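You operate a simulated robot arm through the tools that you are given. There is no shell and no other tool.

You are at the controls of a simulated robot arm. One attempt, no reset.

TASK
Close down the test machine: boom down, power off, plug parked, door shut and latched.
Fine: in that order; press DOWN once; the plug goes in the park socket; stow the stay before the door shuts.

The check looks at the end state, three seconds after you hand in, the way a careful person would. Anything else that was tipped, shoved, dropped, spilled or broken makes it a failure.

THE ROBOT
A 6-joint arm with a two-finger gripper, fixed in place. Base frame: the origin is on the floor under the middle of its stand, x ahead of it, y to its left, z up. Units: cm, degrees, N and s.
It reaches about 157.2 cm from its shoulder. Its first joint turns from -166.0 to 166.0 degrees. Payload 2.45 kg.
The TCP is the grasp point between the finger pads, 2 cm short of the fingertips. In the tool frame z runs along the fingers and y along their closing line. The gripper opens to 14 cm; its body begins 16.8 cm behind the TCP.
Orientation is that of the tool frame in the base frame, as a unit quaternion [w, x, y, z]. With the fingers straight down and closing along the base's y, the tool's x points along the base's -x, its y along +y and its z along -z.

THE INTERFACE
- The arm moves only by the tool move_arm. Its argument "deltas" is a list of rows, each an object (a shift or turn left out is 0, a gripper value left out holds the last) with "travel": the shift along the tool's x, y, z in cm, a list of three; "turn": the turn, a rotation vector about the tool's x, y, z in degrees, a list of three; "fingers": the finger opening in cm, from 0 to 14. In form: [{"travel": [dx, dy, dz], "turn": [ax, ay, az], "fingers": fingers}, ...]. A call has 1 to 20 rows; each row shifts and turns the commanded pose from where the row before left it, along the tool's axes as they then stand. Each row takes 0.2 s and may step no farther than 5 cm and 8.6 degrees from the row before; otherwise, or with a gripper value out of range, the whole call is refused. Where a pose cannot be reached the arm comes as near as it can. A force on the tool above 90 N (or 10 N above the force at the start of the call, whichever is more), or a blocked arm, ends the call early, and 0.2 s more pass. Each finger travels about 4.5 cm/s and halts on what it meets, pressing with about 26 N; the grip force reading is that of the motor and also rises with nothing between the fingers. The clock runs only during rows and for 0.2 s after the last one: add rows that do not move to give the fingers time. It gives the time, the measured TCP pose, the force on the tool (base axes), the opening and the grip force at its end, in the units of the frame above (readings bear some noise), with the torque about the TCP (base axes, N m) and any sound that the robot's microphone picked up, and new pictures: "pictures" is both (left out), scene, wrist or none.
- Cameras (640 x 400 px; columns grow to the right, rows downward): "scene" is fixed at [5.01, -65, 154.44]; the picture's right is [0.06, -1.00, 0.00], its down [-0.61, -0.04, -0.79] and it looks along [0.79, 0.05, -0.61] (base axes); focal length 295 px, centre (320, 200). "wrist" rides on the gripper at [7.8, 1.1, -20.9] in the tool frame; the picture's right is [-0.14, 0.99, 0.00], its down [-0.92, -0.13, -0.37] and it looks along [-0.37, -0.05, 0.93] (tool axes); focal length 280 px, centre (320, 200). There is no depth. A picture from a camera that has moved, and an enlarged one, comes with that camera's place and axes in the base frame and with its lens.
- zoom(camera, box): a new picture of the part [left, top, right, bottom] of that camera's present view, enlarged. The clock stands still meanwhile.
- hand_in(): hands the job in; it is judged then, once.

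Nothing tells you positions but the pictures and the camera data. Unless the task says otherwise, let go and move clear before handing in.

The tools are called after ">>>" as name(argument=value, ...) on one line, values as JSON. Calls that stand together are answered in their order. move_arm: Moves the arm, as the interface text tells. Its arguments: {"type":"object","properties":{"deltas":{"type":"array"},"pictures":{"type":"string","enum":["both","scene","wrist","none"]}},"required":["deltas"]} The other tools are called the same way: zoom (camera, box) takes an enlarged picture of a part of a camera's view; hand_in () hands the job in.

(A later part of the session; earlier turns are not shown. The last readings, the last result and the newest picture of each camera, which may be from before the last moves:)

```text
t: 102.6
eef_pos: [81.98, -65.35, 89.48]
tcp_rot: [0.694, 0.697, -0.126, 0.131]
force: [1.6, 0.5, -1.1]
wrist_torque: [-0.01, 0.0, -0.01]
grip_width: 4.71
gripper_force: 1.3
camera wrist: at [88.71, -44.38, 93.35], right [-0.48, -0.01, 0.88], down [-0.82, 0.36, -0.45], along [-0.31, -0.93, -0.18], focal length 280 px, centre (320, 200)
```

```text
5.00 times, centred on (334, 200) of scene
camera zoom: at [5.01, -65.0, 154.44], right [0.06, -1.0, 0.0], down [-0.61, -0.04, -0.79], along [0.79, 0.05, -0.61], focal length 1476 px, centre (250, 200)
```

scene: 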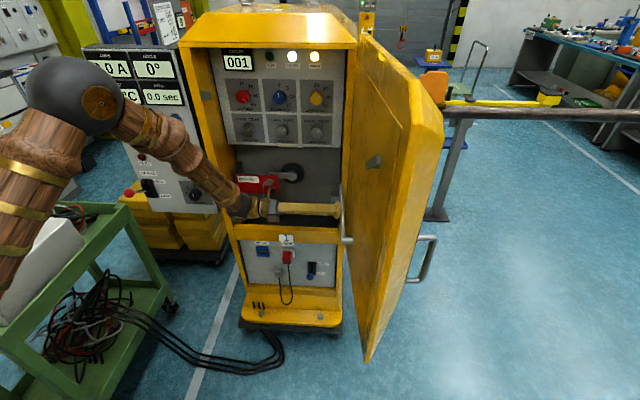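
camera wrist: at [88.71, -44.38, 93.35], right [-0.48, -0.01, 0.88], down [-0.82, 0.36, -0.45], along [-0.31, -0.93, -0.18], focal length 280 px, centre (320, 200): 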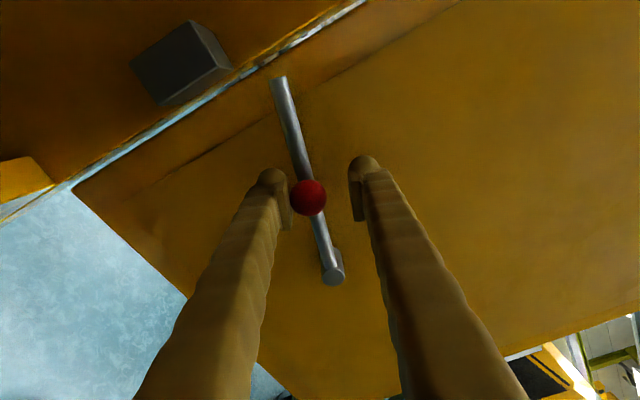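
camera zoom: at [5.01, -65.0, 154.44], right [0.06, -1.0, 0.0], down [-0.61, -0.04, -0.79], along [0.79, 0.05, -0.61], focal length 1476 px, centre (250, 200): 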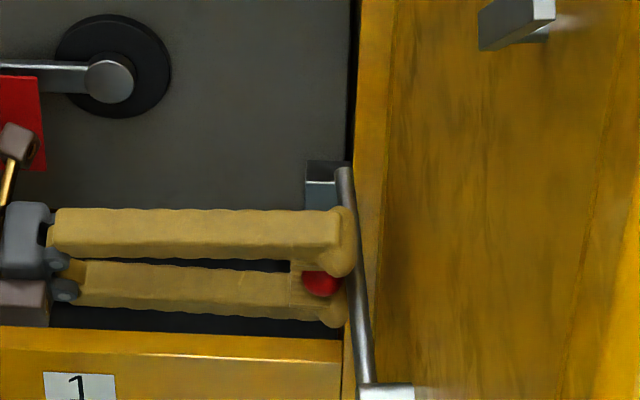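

>>> move_arm(deltas=[{"travel": [-0.036, 0.824, 0.04], "turn": [0, 0, 5]}, {"travel": [-0.036, 0.824, 0.05], "turn": [0, 0, 5]}, {"travel": [-0.036, 0.824, 0.05], "turn": [0, 0, 5]}, {"travel": [-0.036, 0.824, 0.05], "turn": [0, 0, 5]}, {"travel": [0, 0, 0]}], pictures="wrist")

>>> zoom(camera="scene", box=[270, 160, 398, 240])

```text
t: 103.8
eef_pos: [80.29, -65.42, 92.38]
tcp_rot: [0.659, 0.666, -0.245, 0.25]
force: [-0.1, 0.3, 0.0]
wrist_torque: [0.03, 0.03, -0.01]
grip_width: 4.62
gripper_force: 0.0
camera wrist: at [85.3, -44.59, 98.35], right [-0.75, -0.01, 0.66], down [-0.62, 0.37, -0.7], along [-0.23, -0.93, -0.28], focal length 280 px, centre (320, 200)
```

wrist: 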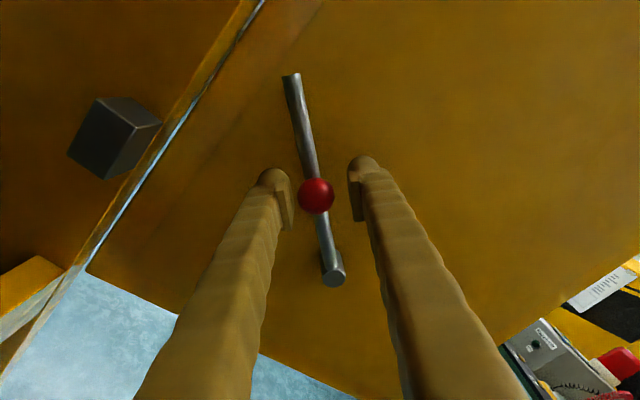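

```text
5.00 times, centred on (334, 200) of scene
camera zoom: at [5.01, -65.0, 154.44], right [0.06, -1.0, 0.0], down [-0.61, -0.04, -0.79], along [0.79, 0.05, -0.61], focal length 1476 px, centre (250, 200)
```

zoom: 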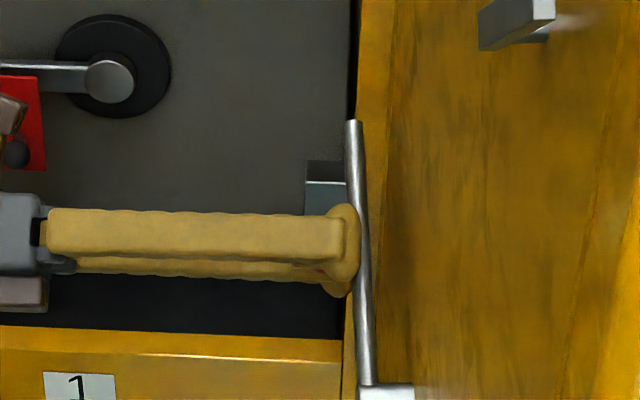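

The stay snapped up to its top stop and holds itself there with zero force, so that is the stowed position. I'll back straight off the knob and take a good look.

>>> move_arm(deltas=[{"fingers": 7}, {"fingers": 7}, {"travel": [0, 0, -3]}, {"travel": [0, 0, -4]}, {"travel": [0, 0, -4]}, {"travel": [0, 0, -4]}], pictures="both")

>>> zoom(camera="scene", box=[300, 150, 428, 230])

>>> zoom(camera="wrist", box=[200, 50, 440, 250])

```text
t: 105.2
eef_pos: [80.57, -50.4, 92.46]
tcp_rot: [0.66, 0.665, -0.245, 0.249]
force: [0.9, -0.2, 0.3]
wrist_torque: [0.0, 0.01, 0.02]
grip_width: 6.98
gripper_force: 0.1
camera wrist: at [85.62, -29.53, 98.43], right [-0.75, -0.01, 0.66], down [-0.62, 0.37, -0.7], along [-0.24, -0.93, -0.28], focal length 280 px, centre (320, 200)
```

scene: 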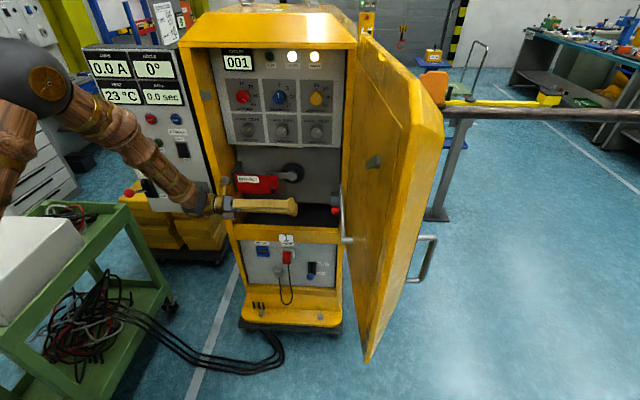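
wrist: 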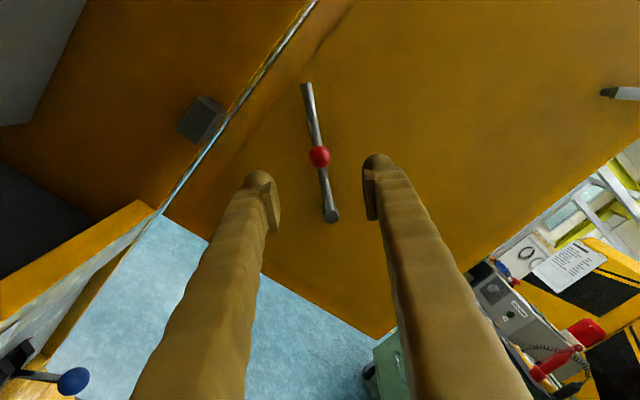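

```text
5.00 times, centred on (364, 190) of scene
camera zoom: at [5.01, -65.0, 154.44], right [0.06, -1.0, 0.0], down [-0.61, -0.04, -0.79], along [0.79, 0.05, -0.61], focal length 1476 px, centre (100, 250)
```

zoom: 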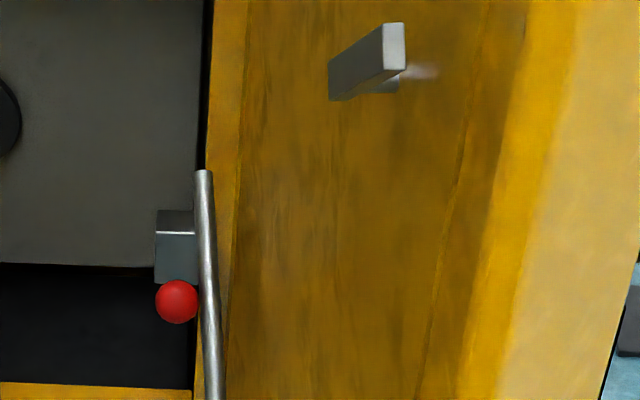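

```text
2.00 times, centred on (320, 150) of wrist
camera zoom: at [85.62, -29.53, 98.43], right [-0.75, -0.01, 0.66], down [-0.62, 0.37, -0.7], along [-0.24, -0.93, -0.28], focal length 561 px, centre (320, 300)
```

zoom: 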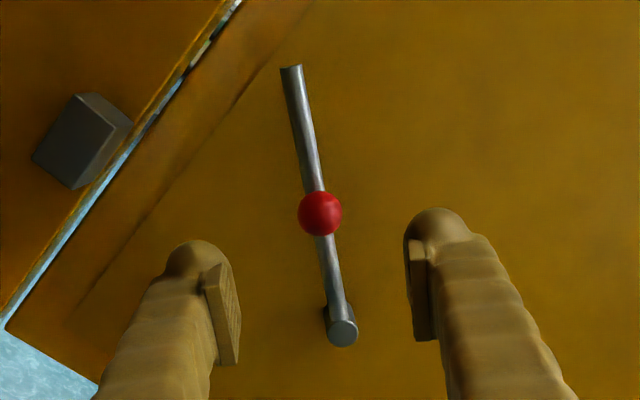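

The stay is raised at its ~39° stop, clear of the jamb block. Now the door. I'll retreat from the cabinet and bring the gripper to point straight down, so I can look over the door's top edge and its outer latch handle.

>>> move_arm(deltas=[{"travel": [-1.23, 3.83, -1.73]}, {"travel": [-1.23, 3.83, -1.73]}, {"travel": [-1.23, 3.83, -1.73]}, {"travel": [-1.23, 3.83, -1.73]}, {"travel": [-1.23, 3.83, -1.73]}, {"travel": [-1.23, 3.83, -1.73]}, {"turn": [0, 0, 8.2]}, {"turn": [0, 0, 8.2]}, {"turn": [0, 0, 8.2]}, {"turn": [0, 0, 8.2]}, {"turn": [0, 0, 8.2]}, {"turn": [0, 0, 8.1]}], pictures="both")

```text
t: 107.8
eef_pos: [59.53, -40.31, 105.09]
tcp_rot: [0.496, 0.504, -0.499, 0.501]
force: [0.1, -0.1, 0.4]
wrist_torque: [0.03, -0.03, -0.02]
grip_width: 6.99
gripper_force: 0.1
camera wrist: at [58.26, -19.52, 112.88], right [-0.99, -0.01, -0.14], down [0.13, 0.37, -0.92], along [0.06, -0.93, -0.37], focal length 280 px, centre (320, 200)
```

scene: 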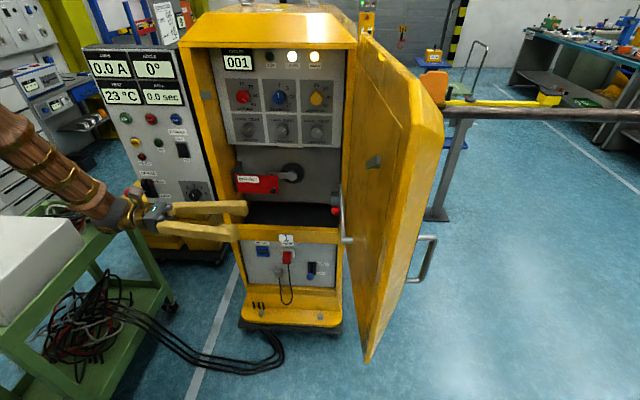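
wrist: 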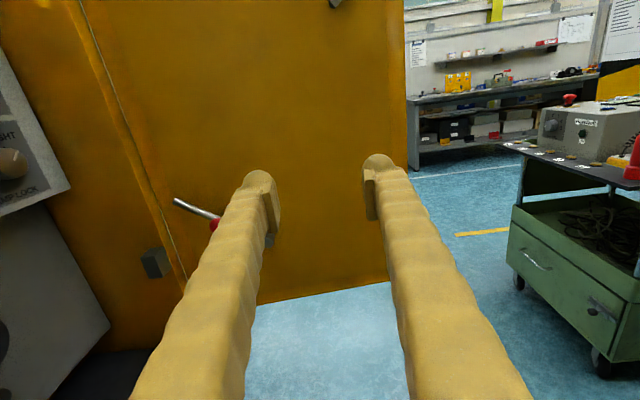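

>>> zoom(camera="wrist", box=[0, 0, 640, 10])

>>> zoom(camera="wrist", box=[140, 180, 260, 260])

>>> zoom(camera="wrist", box=[240, 0, 460, 10])

```text
1.00 times, centred on (320, 5) of wrist (not enlarged: the box is as wide or as high as the picture)
camera zoom: at [58.26, -19.52, 112.88], right [-0.99, -0.01, -0.14], down [0.13, 0.37, -0.92], along [0.06, -0.93, -0.37], focal length 280 px, centre (320, 395)
```

zoom: 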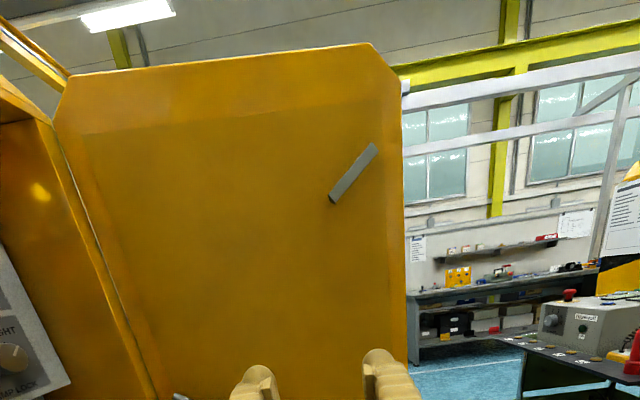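

```text
5.00 times, centred on (200, 220) of wrist
camera zoom: at [58.26, -19.52, 112.88], right [-0.99, -0.01, -0.14], down [0.13, 0.37, -0.92], along [0.06, -0.93, -0.37], focal length 1402 px, centre (920, 100)
```

zoom: 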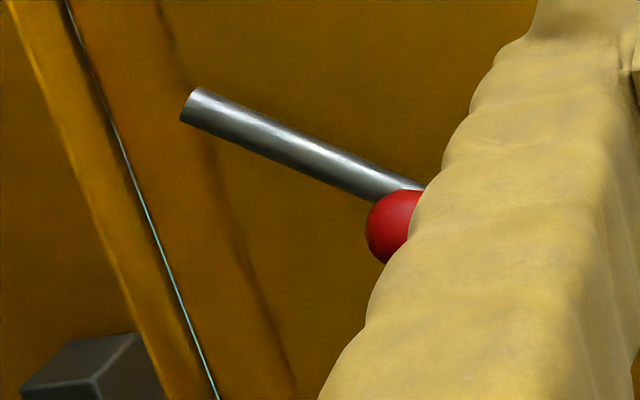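

```text
2.91 times, centred on (350, 5) of wrist
camera zoom: at [58.26, -19.52, 112.88], right [-0.99, -0.01, -0.14], down [0.13, 0.37, -0.92], along [0.06, -0.93, -0.37], focal length 816 px, centre (233, 767)
```

zoom: 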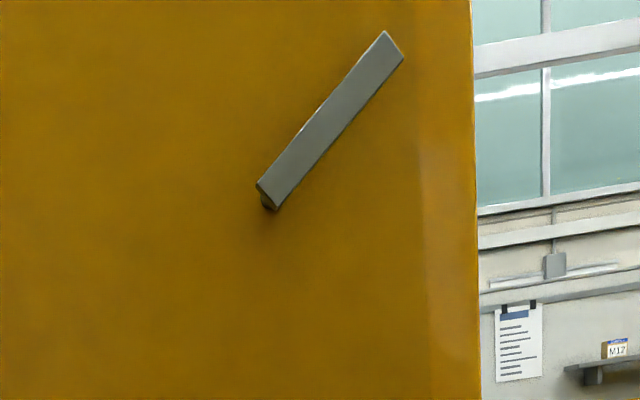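

The stay sits at about 36°, clear of the block, and the latch bar is rotated up about 40° (unlatched), at the same height as the jamb keeper. I'll pitch the gripper down to look at the door's top edge and outer side.

>>> move_arm(deltas=[{"travel": [3, 0, 0], "turn": [0, -8.2, 0]}, {"travel": [3, 0, 0], "turn": [0, -8.2, 0]}, {"turn": [0, -8.2, 0]}, {"turn": [0, -8.2, 0]}, {"turn": [0, -8.2, 0]}, {"turn": [0, -8.2, 0]}, {"turn": [0, -8.2, 0]}, {"turn": [0, -8.2, 0]}, {"turn": [0, -8.2, 0]}, {"turn": [0, -8.2, 0]}, {"turn": [0, -8.0, 0]}], pictures="both")

```text
t: 110.2
eef_pos: [59.54, -40.78, 111.16]
tcp_rot: [-0.003, 0.71, -0.704, -0.003]
force: [0.5, 0.6, -0.6]
wrist_torque: [-0.04, -0.01, 0.01]
grip_width: 7.01
gripper_force: 0.1
camera wrist: at [58.49, -48.76, 131.88], right [-0.99, 0.13, 0.0], down [0.12, 0.92, 0.37], along [0.05, 0.37, -0.93], focal length 280 px, centre (320, 200)
```

scene: 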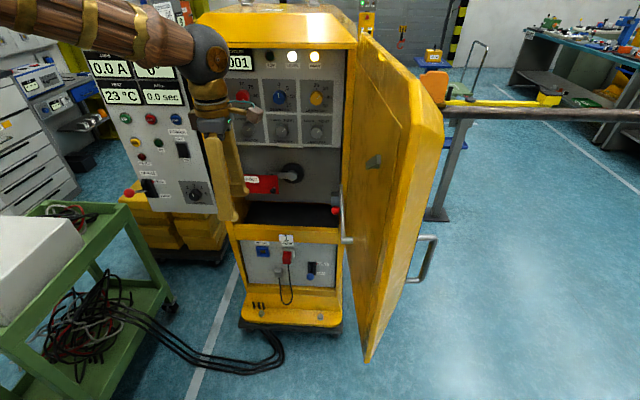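
wrist: 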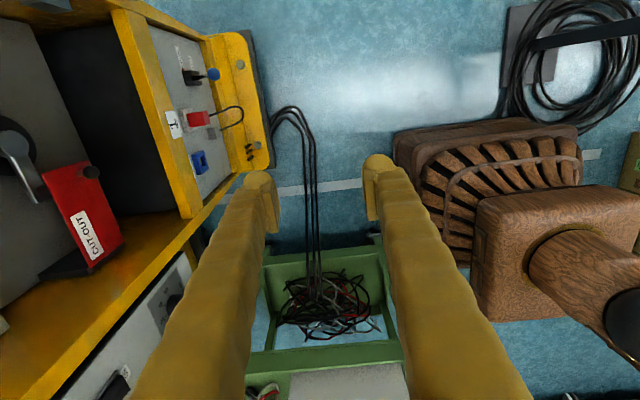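

>>> move_arm(deltas=[{"travel": [0, 0, -3.4], "turn": [0, 0, 8.2]}, {"travel": [0, 0, -3.4], "turn": [0, 0, 8.2]}, {"travel": [0, 0, -3.4], "turn": [0, 0, 8.2]}, {"travel": [0, 0, -3.4], "turn": [0, 0, 8.2]}, {"travel": [0, 0, -3.4], "turn": [0, 0, 8.2]}, {"travel": [0, 0, -3.4], "turn": [0, 0, 8.2]}, {"travel": [0, 0, -3.4], "turn": [0, 0, 8.2]}, {"travel": [0, 0, -3.4], "turn": [0, 0, 8.2]}, {"travel": [0, 0, -3.4], "turn": [0, 0, 8.2]}, {"travel": [0, 0, -3.4], "turn": [0, 0, 8.2]}, {"travel": [0, 0, -3.4], "turn": [0, 0, 8.0]}], pictures="both")

```text
t: 112.6
eef_pos: [59.45, -40.79, 148.52]
tcp_rot: [0.0, -0.003, 1.0, 0.003]
force: [-0.1, 0.3, -0.3]
wrist_torque: [0.01, 0.01, 0.0]
grip_width: 7.01
gripper_force: 0.1
camera wrist: at [51.68, -39.99, 169.34], right [0.13, 0.99, 0.0], down [0.92, -0.12, 0.37], along [0.36, -0.04, -0.93], focal length 280 px, centre (320, 200)
```

scene: 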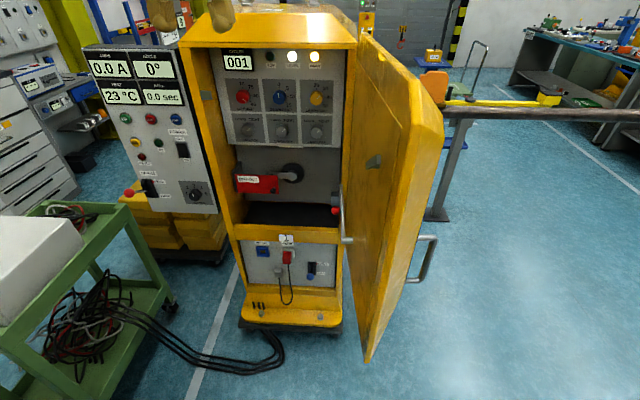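
wrist: 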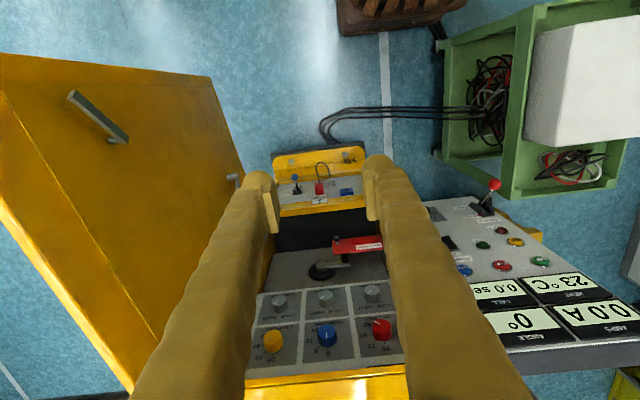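

I'm above the door's height now. I'll move over toward the door to see its top edge and outer face.

>>> move_arm(deltas=[{"travel": [0, -4.5, -0.5]}, {"travel": [0, -4.5, -0.5]}, {"travel": [0, -4.5, -0.5]}, {"travel": [0, -4.5, -0.5]}, {"travel": [0, -4.5, -0.5]}, {"travel": [0, -4.5, -0.5]}, {"travel": [0, -4.5, -0.5]}, {"travel": [0, -4.5, -0.5]}], pictures="both")

>>> zoom(camera="wrist", box=[0, 0, 640, 10])

```text
t: 114.4
eef_pos: [56.51, -72.97, 144.65]
tcp_rot: [0.004, -0.005, 1.0, -0.001]
force: [0.0, 0.8, 0.0]
wrist_torque: [-0.08, -0.08, -0.01]
grip_width: 7.0
gripper_force: 0.0
out of reach, approached as far as the arm can: row 5, 6, 7, 8
camera wrist: at [48.68, -71.9, 165.51], right [0.13, 0.99, 0.0], down [0.92, -0.12, 0.37], along [0.37, -0.05, -0.93], focal length 280 px, centre (320, 200)
```

scene: 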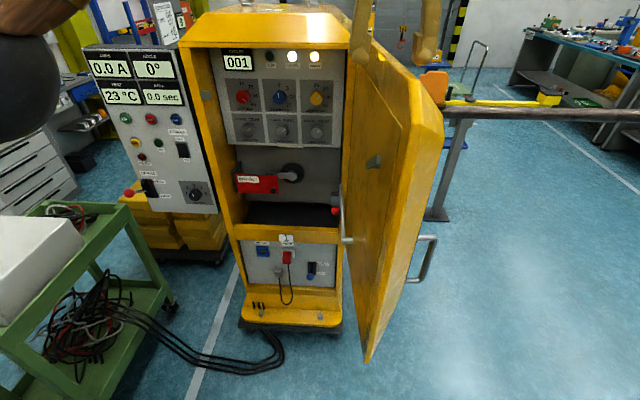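
wrist: 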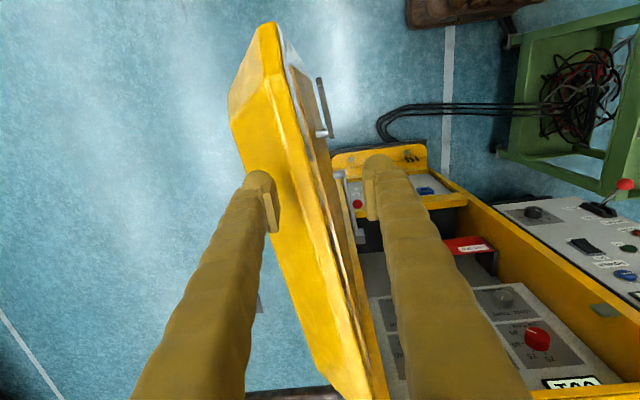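

```text
1.00 times, centred on (320, 5) of wrist (not enlarged: the box is as wide or as high as the picture)
camera zoom: at [48.68, -71.9, 165.51], right [0.13, 0.99, 0.0], down [0.92, -0.12, 0.37], along [0.37, -0.05, -0.93], focal length 280 px, centre (320, 395)
```

zoom: 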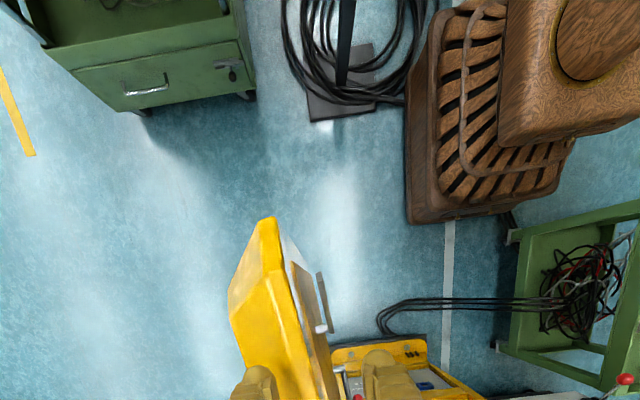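

>>> zoom(camera="wrist", box=[200, 10, 440, 260])

>>> zoom(camera="scene", box=[330, 0, 480, 94])

>>> zoom(camera="scene", box=[340, 60, 480, 300])

```text
1.60 times, centred on (320, 135) of wrist
camera zoom: at [48.68, -71.9, 165.51], right [0.13, 0.99, 0.0], down [0.92, -0.12, 0.37], along [0.37, -0.05, -0.93], focal length 449 px, centre (320, 304)
```

zoom: 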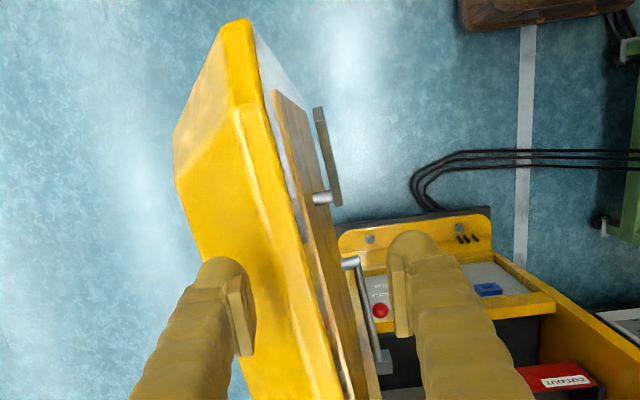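

```text
4.26 times, centred on (405, 47) of scene
camera zoom: at [5.01, -65.0, 154.44], right [0.06, -1.0, 0.0], down [-0.61, -0.04, -0.79], along [0.79, 0.05, -0.61], focal length 1256 px, centre (-42, 851)
```

zoom: 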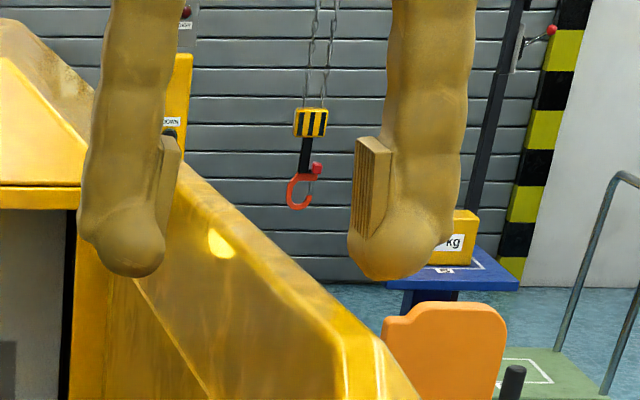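

```text
1.67 times, centred on (410, 180) of scene
camera zoom: at [5.01, -65.0, 154.44], right [0.06, -1.0, 0.0], down [-0.61, -0.04, -0.79], along [0.79, 0.05, -0.61], focal length 492 px, centre (170, 233)
```

zoom: 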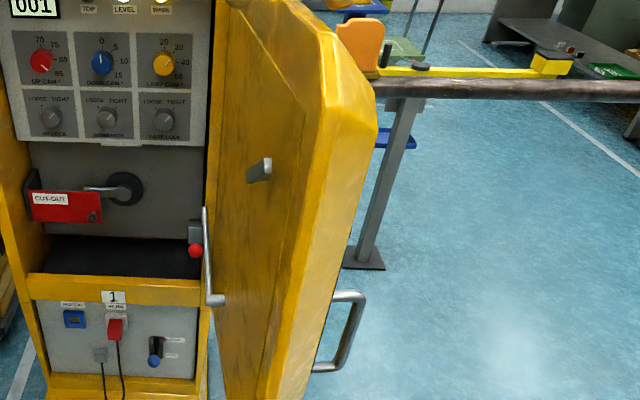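

From above I can see the door is about 10 cm thick with a bevelled outer shell. A D-handle on the outside spans z≈94–111, and the latch handle should be at z≈125. I'll push the door from outside, below the D-handle, with the gripper pointing forward. First I'll come back off the door and re-orient the wrist.

>>> move_arm(deltas=[{"travel": [0, 4.5, -0.5]}, {"travel": [1, 4.5, -0.5]}, {"travel": [1, 4.5, 0]}, {"travel": [1, 4.5, 0]}, {"travel": [1, 4.5, 0]}, {"travel": [1, 0, 4.5]}, {"travel": [1, 0, 4.5]}, {"travel": [1, 0, 4.5]}, {"travel": [0, 0, 4.5]}, {"turn": [0, 0, 8.5]}, {"turn": [0, 0, 8.5]}, {"turn": [0, 0, 8.5]}, {"turn": [0, 0, 8.5]}, {"turn": [0, 0, 8.5]}, {"turn": [0, 0, 8.5]}, {"turn": [0, 0, 8.5]}, {"turn": [0, 0, 8.5]}, {"turn": [0, 0, 8.5]}, {"turn": [0, 0, 8.5]}, {"turn": [0, 0, 8.5]}], pictures="both")

```text
t: 118.6
eef_pos: [49.37, -50.21, 128.04]
tcp_rot: [-0.002, 0.726, 0.688, 0.002]
force: [-0.1, 0.6, 1.0]
wrist_torque: [0.02, -0.02, 0.0]
grip_width: 7.01
gripper_force: 0.1
camera wrist: at [50.81, -42.72, 148.86], right [0.98, -0.19, 0.0], down [-0.18, -0.91, 0.36], along [-0.07, -0.36, -0.93], focal length 280 px, centre (320, 200)
```

scene: 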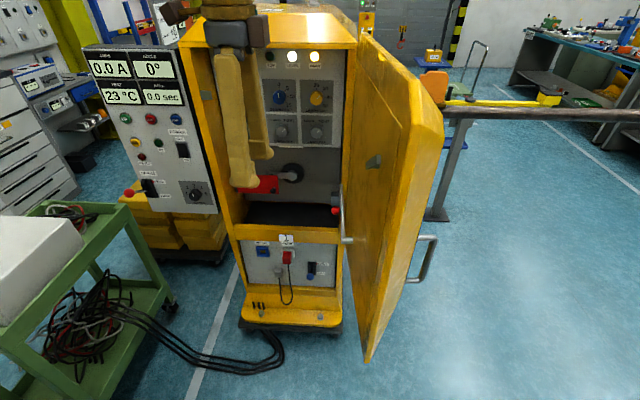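
wrist: 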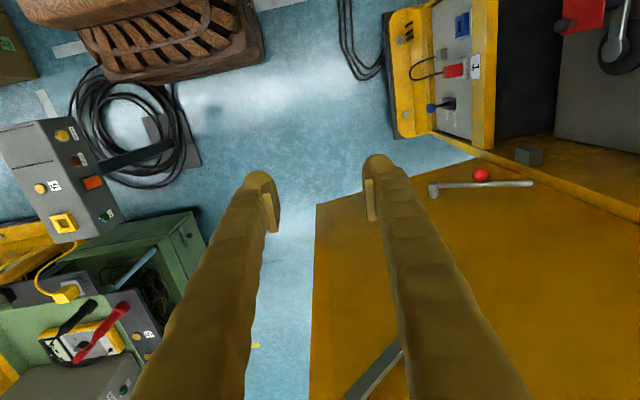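

>>> move_arm(deltas=[{"turn": [0, 0, 8.6]}, {"turn": [0, 0, 8.6]}, {"turn": [0, 0, 8.6]}, {"turn": [0, 0, 8.6]}, {"turn": [0, 0, 8.6]}, {"turn": [0, 0, 8.6]}, {"turn": [0, 0, 8.6]}, {"turn": [0, 0, 8.6]}, {"turn": [0, 0, 8.6]}, {"turn": [0, 0, 8.6]}, {"turn": [0, 8.2, 0], "fingers": 0}, {"turn": [0, 8.2, 0]}, {"turn": [0, 8.2, 0]}, {"turn": [0, 8.2, 0]}, {"turn": [0, 8.2, 0]}, {"turn": [0, 8.2, 0]}], pictures="both")

```text
t: 122.0
eef_pos: [49.36, -50.37, 127.94]
tcp_rot: [-0.006, 0.909, 0.007, 0.417]
force: [0.0, 0.0, -0.1]
wrist_torque: [0.0, 0.03, -0.01]
grip_width: 0.01
gripper_force: 25.9
camera wrist: at [38.58, -51.78, 147.48], right [-0.07, -0.99, -0.11], down [-0.88, 0.12, -0.46], along [0.47, 0.06, -0.88], focal length 280 px, centre (320, 200)
```

scene: 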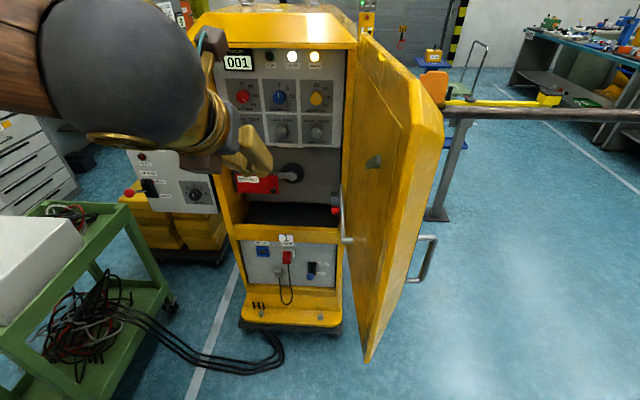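
wrist: 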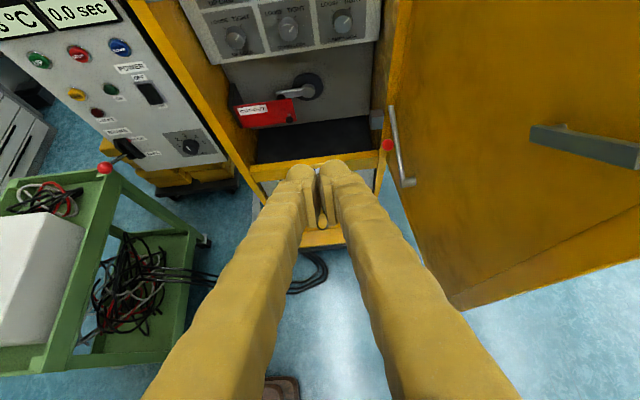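

>>> move_arm(deltas=[{"travel": [-4.29, 1.43, 0.49]}, {"travel": [-4.29, 1.43, 0.49]}, {"travel": [-4.29, 1.43, 0.49]}, {"travel": [-4.29, 1.43, 0.49]}, {"travel": [-4.29, 1.43, 0.49]}, {"travel": [-4.29, 1.43, 0.49]}, {"travel": [-4.29, 1.43, 0.49]}, {"turn": [0, 8, 0]}, {"turn": [0, 8, 0]}, {"turn": [0, 8, 0]}, {"turn": [0, 8, 0]}, {"turn": [0, 8, 0]}], pictures="both")

```text
t: 124.6
eef_pos: [32.47, -60.55, 103.1]
tcp_rot: [-0.007, 0.712, 0.005, 0.703]
force: [0.0, 0.4, 0.5]
wrist_torque: [-0.02, 0.0, -0.03]
grip_width: 0.0
gripper_force: 26.2
camera wrist: at [11.66, -62.03, 111.06], right [0.01, -0.99, -0.14], down [-0.38, 0.12, -0.92], along [0.92, 0.07, -0.38], focal length 280 px, centre (320, 200)
```

scene: 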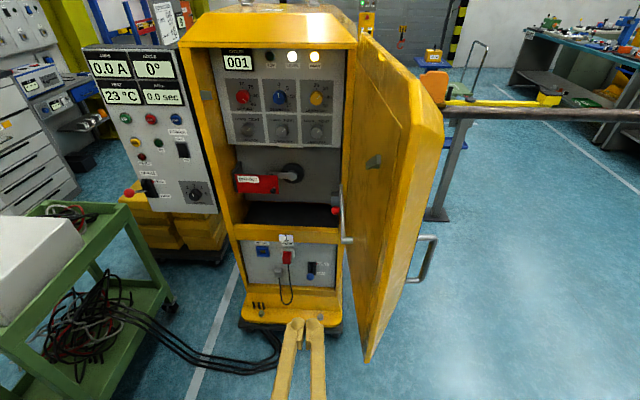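
wrist: 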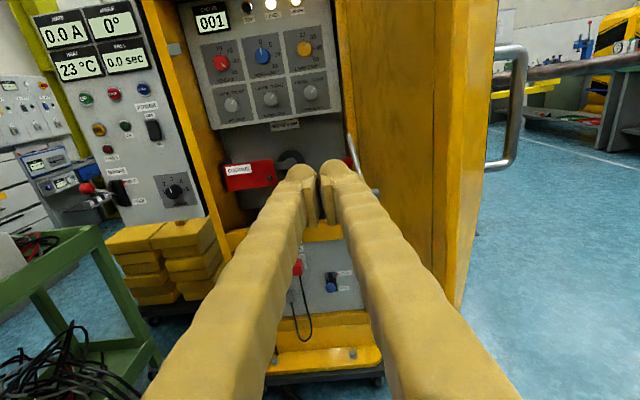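

>>> zoom(camera="wrist", box=[0, 0, 640, 10])

>>> zoom(camera="wrist", box=[400, 0, 560, 10])

>>> zoom(camera="wrist", box=[400, 40, 560, 320])

```text
1.00 times, centred on (320, 5) of wrist (not enlarged: the box is as wide or as high as the picture)
camera zoom: at [11.66, -62.03, 111.06], right [0.01, -0.99, -0.14], down [-0.38, 0.12, -0.92], along [0.92, 0.07, -0.38], focal length 280 px, centre (320, 395)
```

zoom: 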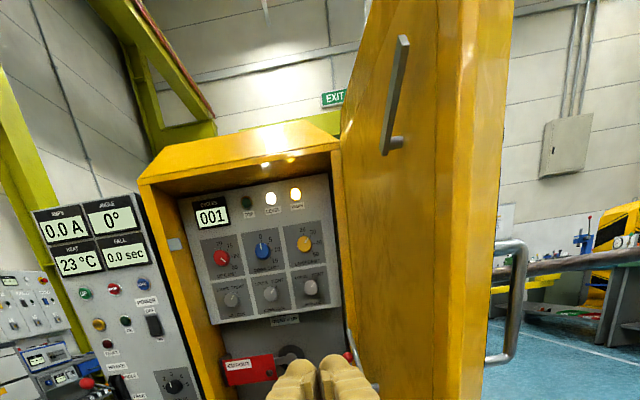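

```text
4.00 times, centred on (480, 5) of wrist
camera zoom: at [11.66, -62.03, 111.06], right [0.01, -0.99, -0.14], down [-0.38, 0.12, -0.92], along [0.92, 0.07, -0.38], focal length 1122 px, centre (-320, 980)
```

zoom: 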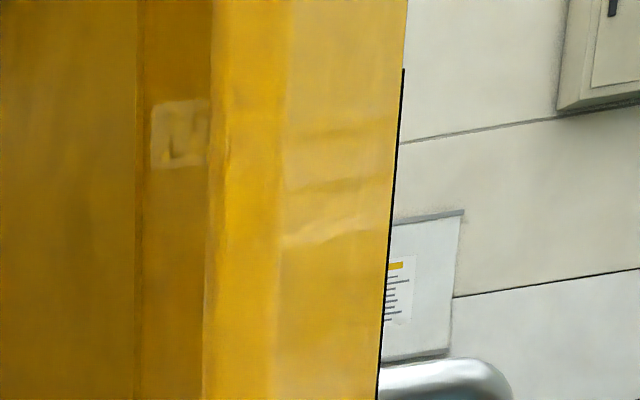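

```text
1.43 times, centred on (480, 180) of wrist
camera zoom: at [11.66, -62.03, 111.06], right [0.01, -0.99, -0.14], down [-0.38, 0.12, -0.92], along [0.92, 0.07, -0.38], focal length 401 px, centre (91, 229)
```

zoom: 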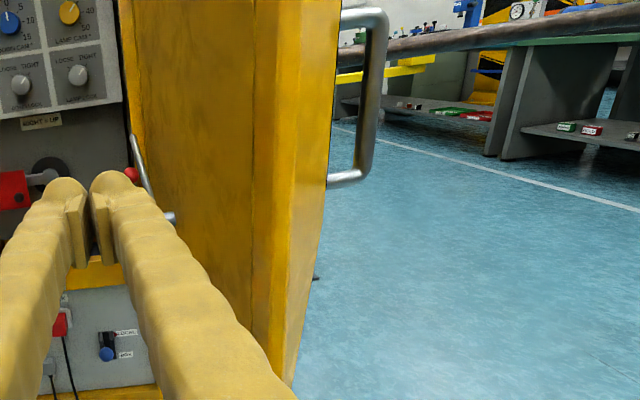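

The D-handle is visible on the outside. I'll go round the free edge to the outer side, staying below the D-handle height.

>>> move_arm(deltas=[{"travel": [-2.5, 3.9, 0]}, {"travel": [-2.5, 3.9, 0]}, {"travel": [-2.5, 3.9, 0]}, {"travel": [-2.5, 3.9, 0]}, {"travel": [-2.5, 3.9, 0]}, {"travel": [-2.5, 3.9, 0]}, {"travel": [-2.5, 3.9, 0]}, {"travel": [-2.5, 3.9, 0]}, {"travel": [-2.5, 3.9, 0]}, {"travel": [0, 0, 0]}], pictures="both")

>>> zoom(camera="wrist", box=[0, 0, 640, 10])

```text
t: 126.8
eef_pos: [32.66, -95.64, 80.65]
tcp_rot: [-0.008, 0.712, 0.004, 0.702]
force: [-0.8, 0.4, -1.0]
wrist_torque: [0.01, -0.01, 0.0]
grip_width: 0.02
gripper_force: 26.4
camera wrist: at [11.99, -97.18, 88.59], right [0.02, -0.99, -0.14], down [-0.38, 0.13, -0.91], along [0.92, 0.07, -0.38], focal length 280 px, centre (320, 200)
```

scene: 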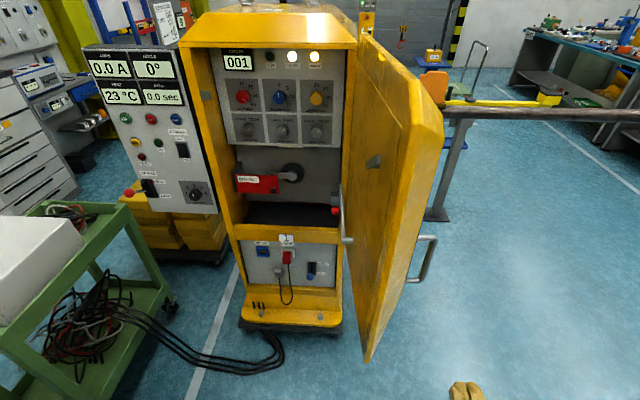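
wrist: 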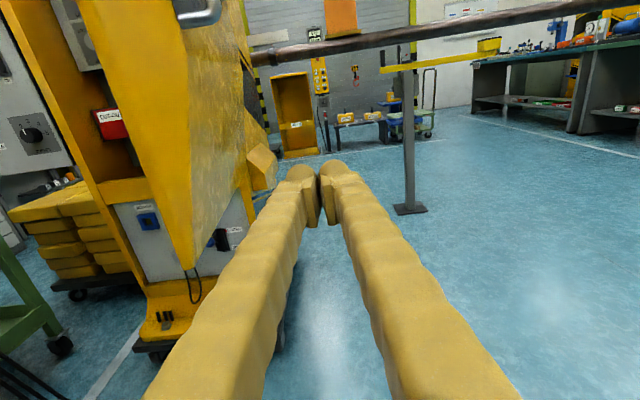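

```text
1.00 times, centred on (320, 5) of wrist (not enlarged: the box is as wide or as high as the picture)
camera zoom: at [11.99, -97.18, 88.59], right [0.02, -0.99, -0.14], down [-0.38, 0.13, -0.91], along [0.92, 0.07, -0.38], focal length 280 px, centre (320, 395)
```

zoom: 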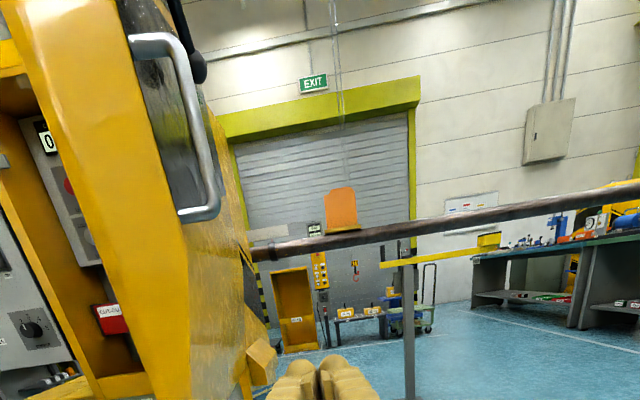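

>>> zoom(camera="wrist", box=[100, 0, 300, 5])

>>> zoom(camera="wrist", box=[80, 0, 320, 200])

```text
3.20 times, centred on (200, 2) of wrist
camera zoom: at [11.99, -97.18, 88.59], right [0.02, -0.99, -0.14], down [-0.38, 0.13, -0.91], along [0.92, 0.07, -0.38], focal length 897 px, centre (704, 832)
```

zoom: 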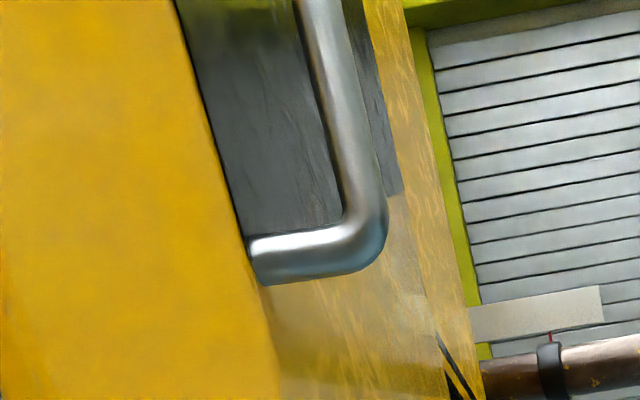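

```text
2.00 times, centred on (200, 100) of wrist
camera zoom: at [11.99, -97.18, 88.59], right [0.02, -0.99, -0.14], down [-0.38, 0.13, -0.91], along [0.92, 0.07, -0.38], focal length 561 px, centre (560, 400)
```

zoom: 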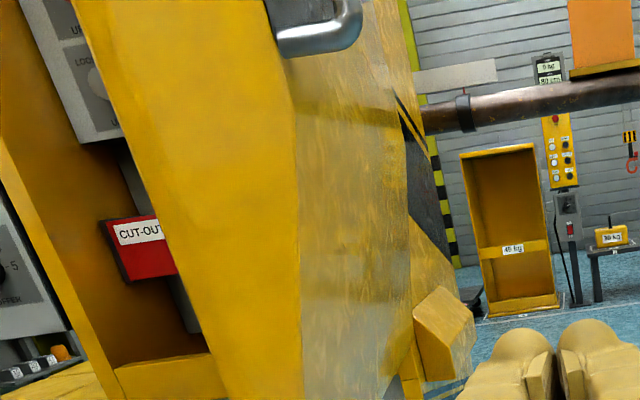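

The outer face is clear below the D-handle. I'll move forward alongside it, then start pushing it closed gently.

>>> move_arm(deltas=[{"travel": [0, 0, 4]}, {"travel": [0, 0, 4]}, {"travel": [0, 0, 4]}, {"travel": [0, 0, 4]}, {"travel": [0, -2, 0]}, {"travel": [0, -2, 0]}, {"travel": [0, -1, 0]}], pictures="both")

```text
t: 128.4
eef_pos: [48.72, -90.16, 80.08]
tcp_rot: [-0.008, 0.712, 0.004, 0.702]
force: [-0.4, -0.2, -0.4]
wrist_torque: [0.04, 0.03, 0.0]
grip_width: 0.0
gripper_force: 25.5
camera wrist: at [27.95, -91.79, 88.15], right [0.02, -0.99, -0.14], down [-0.38, 0.13, -0.91], along [0.92, 0.07, -0.38], focal length 280 px, centre (320, 200)
```

scene: 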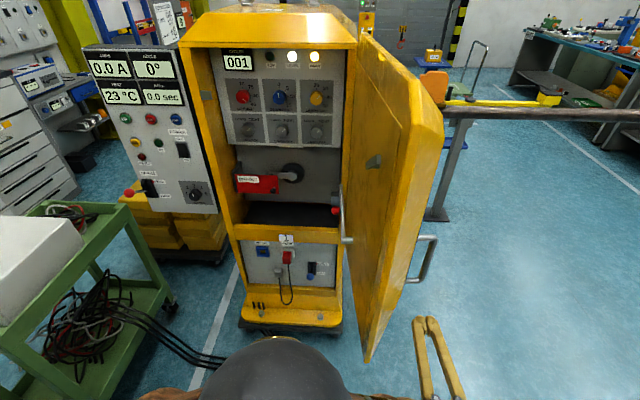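
wrist: 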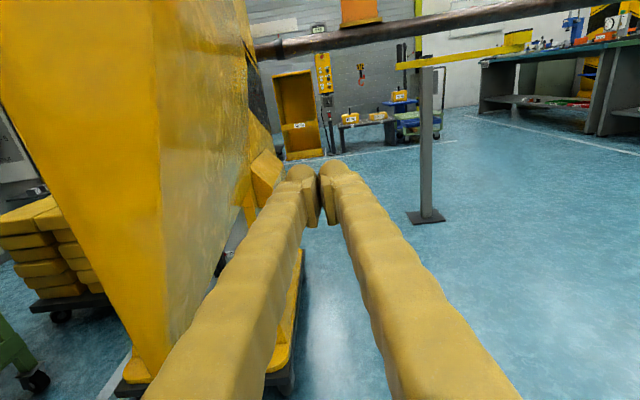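

>>> move_arm(deltas=[{"travel": [0, -2, 0]}, {"travel": [0, -2, 0]}, {"travel": [0, -2, 0]}, {"travel": [0, -2, 0]}, {"travel": [0, -1, 0]}], pictures="both")

```text
t: 129.6
eef_pos: [48.63, -81.23, 80.07]
tcp_rot: [-0.009, 0.712, 0.005, 0.702]
force: [0.9, 0.3, 0.4]
wrist_torque: [-0.02, -0.01, -0.06]
grip_width: 0.0
gripper_force: 25.8
camera wrist: at [27.71, -82.81, 88.16], right [0.02, -0.99, -0.14], down [-0.38, 0.13, -0.91], along [0.92, 0.07, -0.38], focal length 280 px, centre (320, 200)
```

scene: 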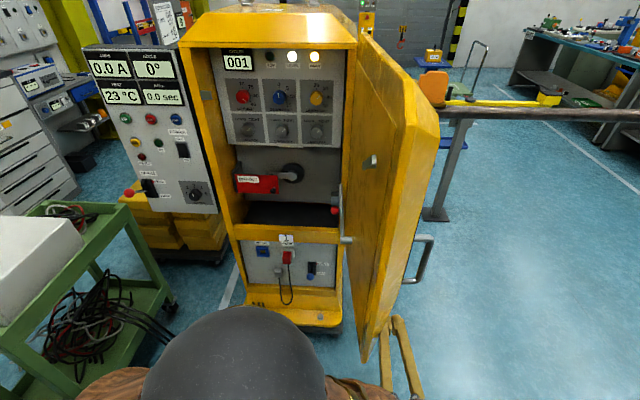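
wrist: 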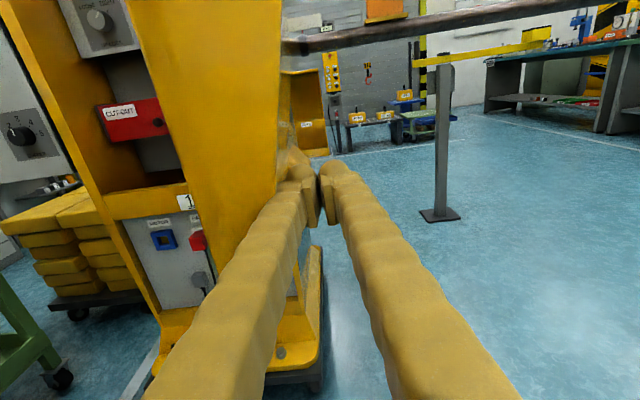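

Contact is light and the door is starting to move. I'll follow its arc, yawing the tool left as it swings.

>>> move_arm(deltas=[{"travel": [0, -3.13, -0.27], "turn": [5, 0, 0]}, {"travel": [0, -3.14, 0], "turn": [5, 0, 0]}, {"travel": [0, -3.13, 0.28], "turn": [5, 0, 0]}, {"travel": [0, -3.09, 0.55], "turn": [5, 0, 0]}, {"travel": [0, -3.03, 0.82], "turn": [5, 0, 0]}, {"travel": [0, -2.95, 1.08], "turn": [5, 0, 0]}], pictures="both")

```text
t: 131.0
eef_pos: [46.59, -62.66, 80.34]
tcp_rot: [-0.193, 0.686, 0.187, 0.676]
force: [0.0, 0.8, 0.2]
wrist_torque: [0.01, 0.0, -0.04]
grip_width: 0.0
gripper_force: 25.7
camera wrist: at [29.39, -74.36, 88.35], right [0.51, -0.85, -0.15], down [-0.4, -0.08, -0.92], along [0.76, 0.52, -0.37], focal length 280 px, centre (320, 200)
```

scene: 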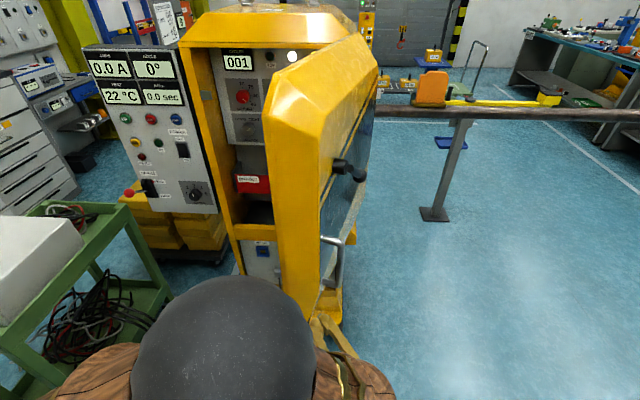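
wrist: 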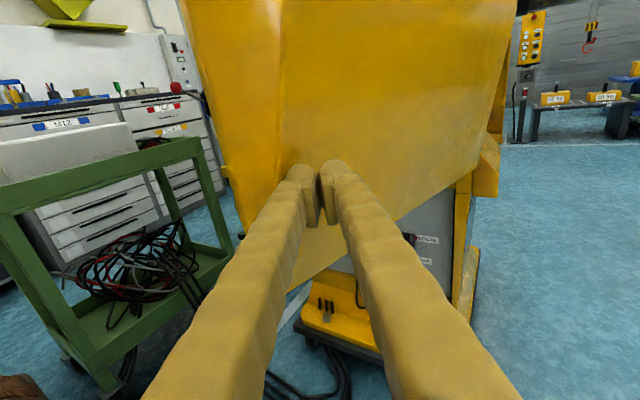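

The door is swinging and the black latch handle has come into view. I'll pause to check it isn't coasting, and look at the handle.

>>> move_arm(deltas=[{"travel": [0, 0, 0]}, {"travel": [0, 0, 0]}], pictures="scene")

>>> zoom(camera="scene", box=[300, 130, 400, 290])

>>> zoom(camera="wrist", box=[200, 0, 520, 10])

```text
t: 131.6
eef_pos: [46.68, -62.7, 80.34]
tcp_rot: [-0.192, 0.686, 0.185, 0.677]
force: [-0.1, 0.1, 0.0]
wrist_torque: [0.0, 0.01, 0.0]
grip_width: 0.0
gripper_force: 26.6
```

scene: 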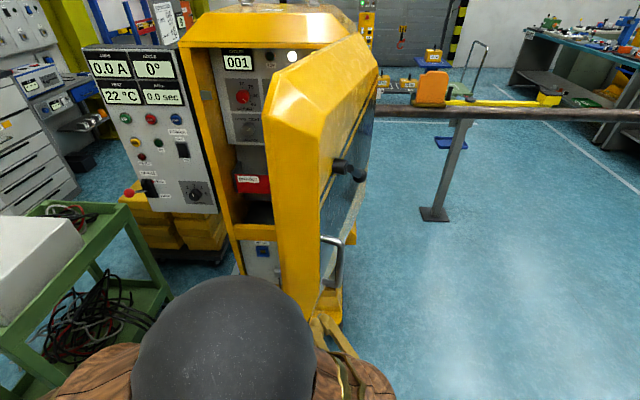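

```text
2.50 times, centred on (350, 210) of scene
camera zoom: at [5.01, -65.0, 154.44], right [0.06, -1.0, 0.0], down [-0.61, -0.04, -0.79], along [0.79, 0.05, -0.61], focal length 738 px, centre (245, 175)
```

zoom: 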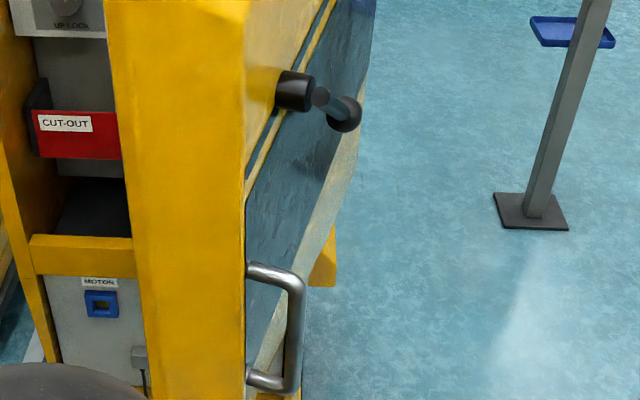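

```text
2.00 times, centred on (360, 5) of wrist
camera zoom: at [29.41, -74.36, 88.34], right [0.51, -0.85, -0.15], down [-0.4, -0.08, -0.92], along [0.77, 0.52, -0.37], focal length 561 px, centre (240, 590)
```

zoom: 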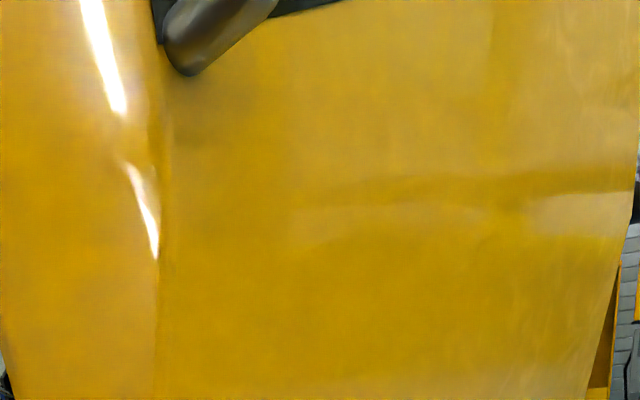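

The door stays where it's left. The outer latch is a black lever with its hub near z≈125. I'll keep pushing the door along its arc at moderate speed.

>>> move_arm(deltas=[{"travel": [0, -1.55, 1.41]}, {"travel": [0, -1.55, 1.42]}, {"travel": [0, -1.47, 1.36]}, {"travel": [0, -1.46, 1.37]}, {"travel": [0, -1.24, 1.46]}, {"travel": [0, -1.23, 1.47]}, {"travel": [0, -1.2, 1.62]}, {"travel": [0, -1.2, 1.62]}, {"travel": [0, -0.98, 1.6]}, {"travel": [0, -0.98, 1.61]}, {"travel": [0, -0.88, 1.78]}, {"travel": [0, -0.88, 1.78]}, {"travel": [0, 0, 0]}], pictures="both")

```text
t: 134.4
eef_pos: [55.13, -40.53, 80.12]
tcp_rot: [-0.193, 0.686, 0.187, 0.676]
force: [-0.1, 0.6, -0.3]
wrist_torque: [0.01, 0.0, 0.01]
grip_width: 0.0
gripper_force: 25.7
camera wrist: at [37.75, -52.28, 88.13], right [0.51, -0.85, -0.15], down [-0.4, -0.08, -0.92], along [0.77, 0.52, -0.37], focal length 280 px, centre (320, 200)
```

scene: 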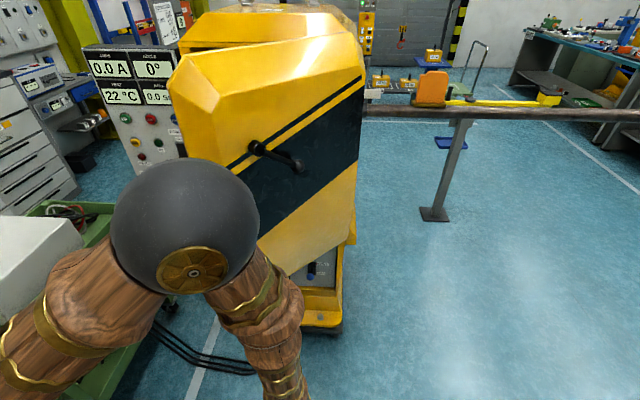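
wrist: 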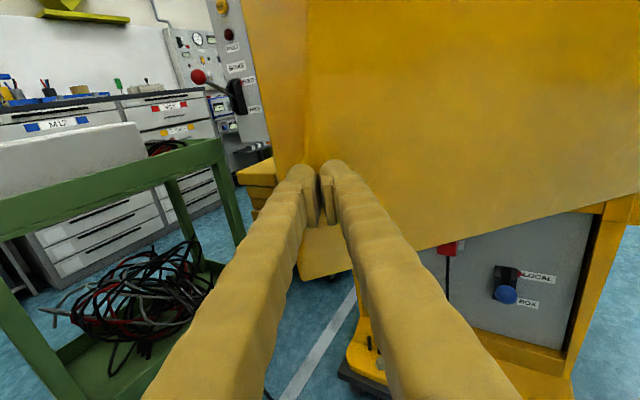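

>>> move_arm(deltas=[{"travel": [0, -0.73, 1.75]}, {"travel": [0, -0.72, 1.74]}, {"travel": [0, -0.51, 1.91]}, {"travel": [0, -0.51, 1.91]}, {"travel": [0, -0.43, 1.86]}, {"travel": [0, -0.42, 1.86]}, {"travel": [0, -0.2, 1.96]}, {"travel": [0, -0.19, 1.96]}, {"travel": [0, 0, 0]}], pictures="both")

>>> zoom(camera="scene", box=[150, 10, 390, 160])

```text
t: 136.4
eef_pos: [65.67, -29.49, 80.07]
tcp_rot: [-0.193, 0.686, 0.187, 0.676]
force: [-0.2, -0.9, -0.3]
wrist_torque: [-0.04, 0.05, -0.02]
grip_width: 0.0
gripper_force: 26.2
camera wrist: at [48.48, -41.24, 88.04], right [0.51, -0.85, -0.15], down [-0.4, -0.08, -0.92], along [0.77, 0.52, -0.37], focal length 280 px, centre (320, 200)
```

scene: 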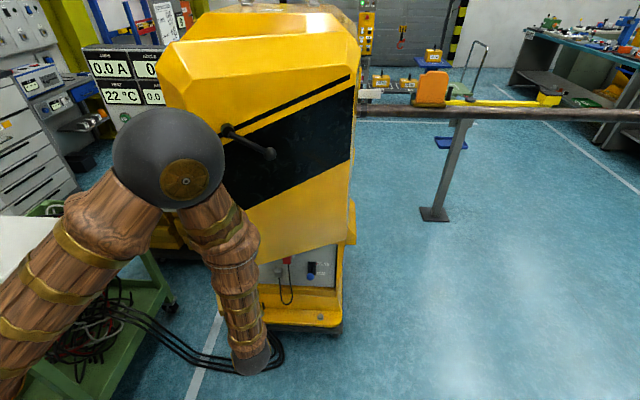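
wrist: 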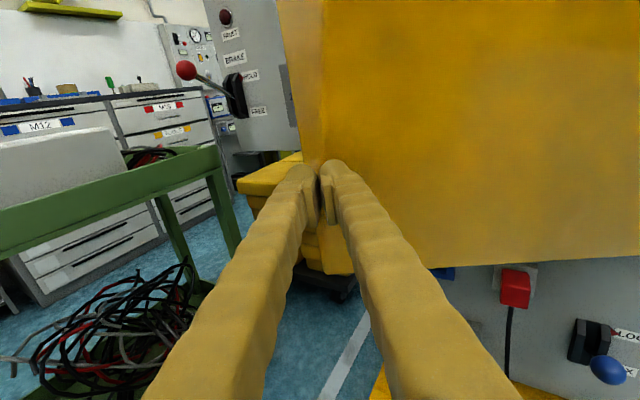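

```text
2.67 times, centred on (270, 85) of scene
camera zoom: at [5.01, -65.0, 154.44], right [0.06, -1.0, 0.0], down [-0.61, -0.04, -0.79], along [0.79, 0.05, -0.61], focal length 787 px, centre (453, 507)
```

zoom: 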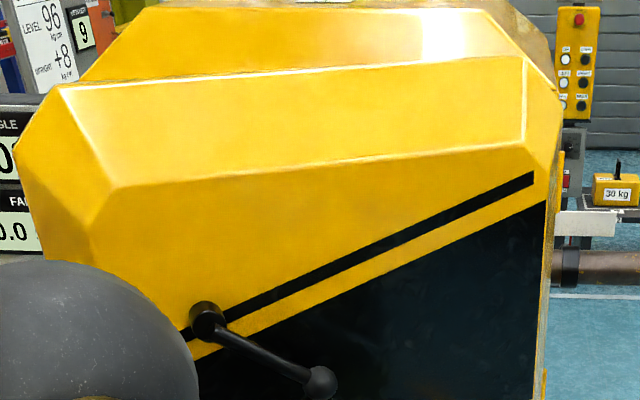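

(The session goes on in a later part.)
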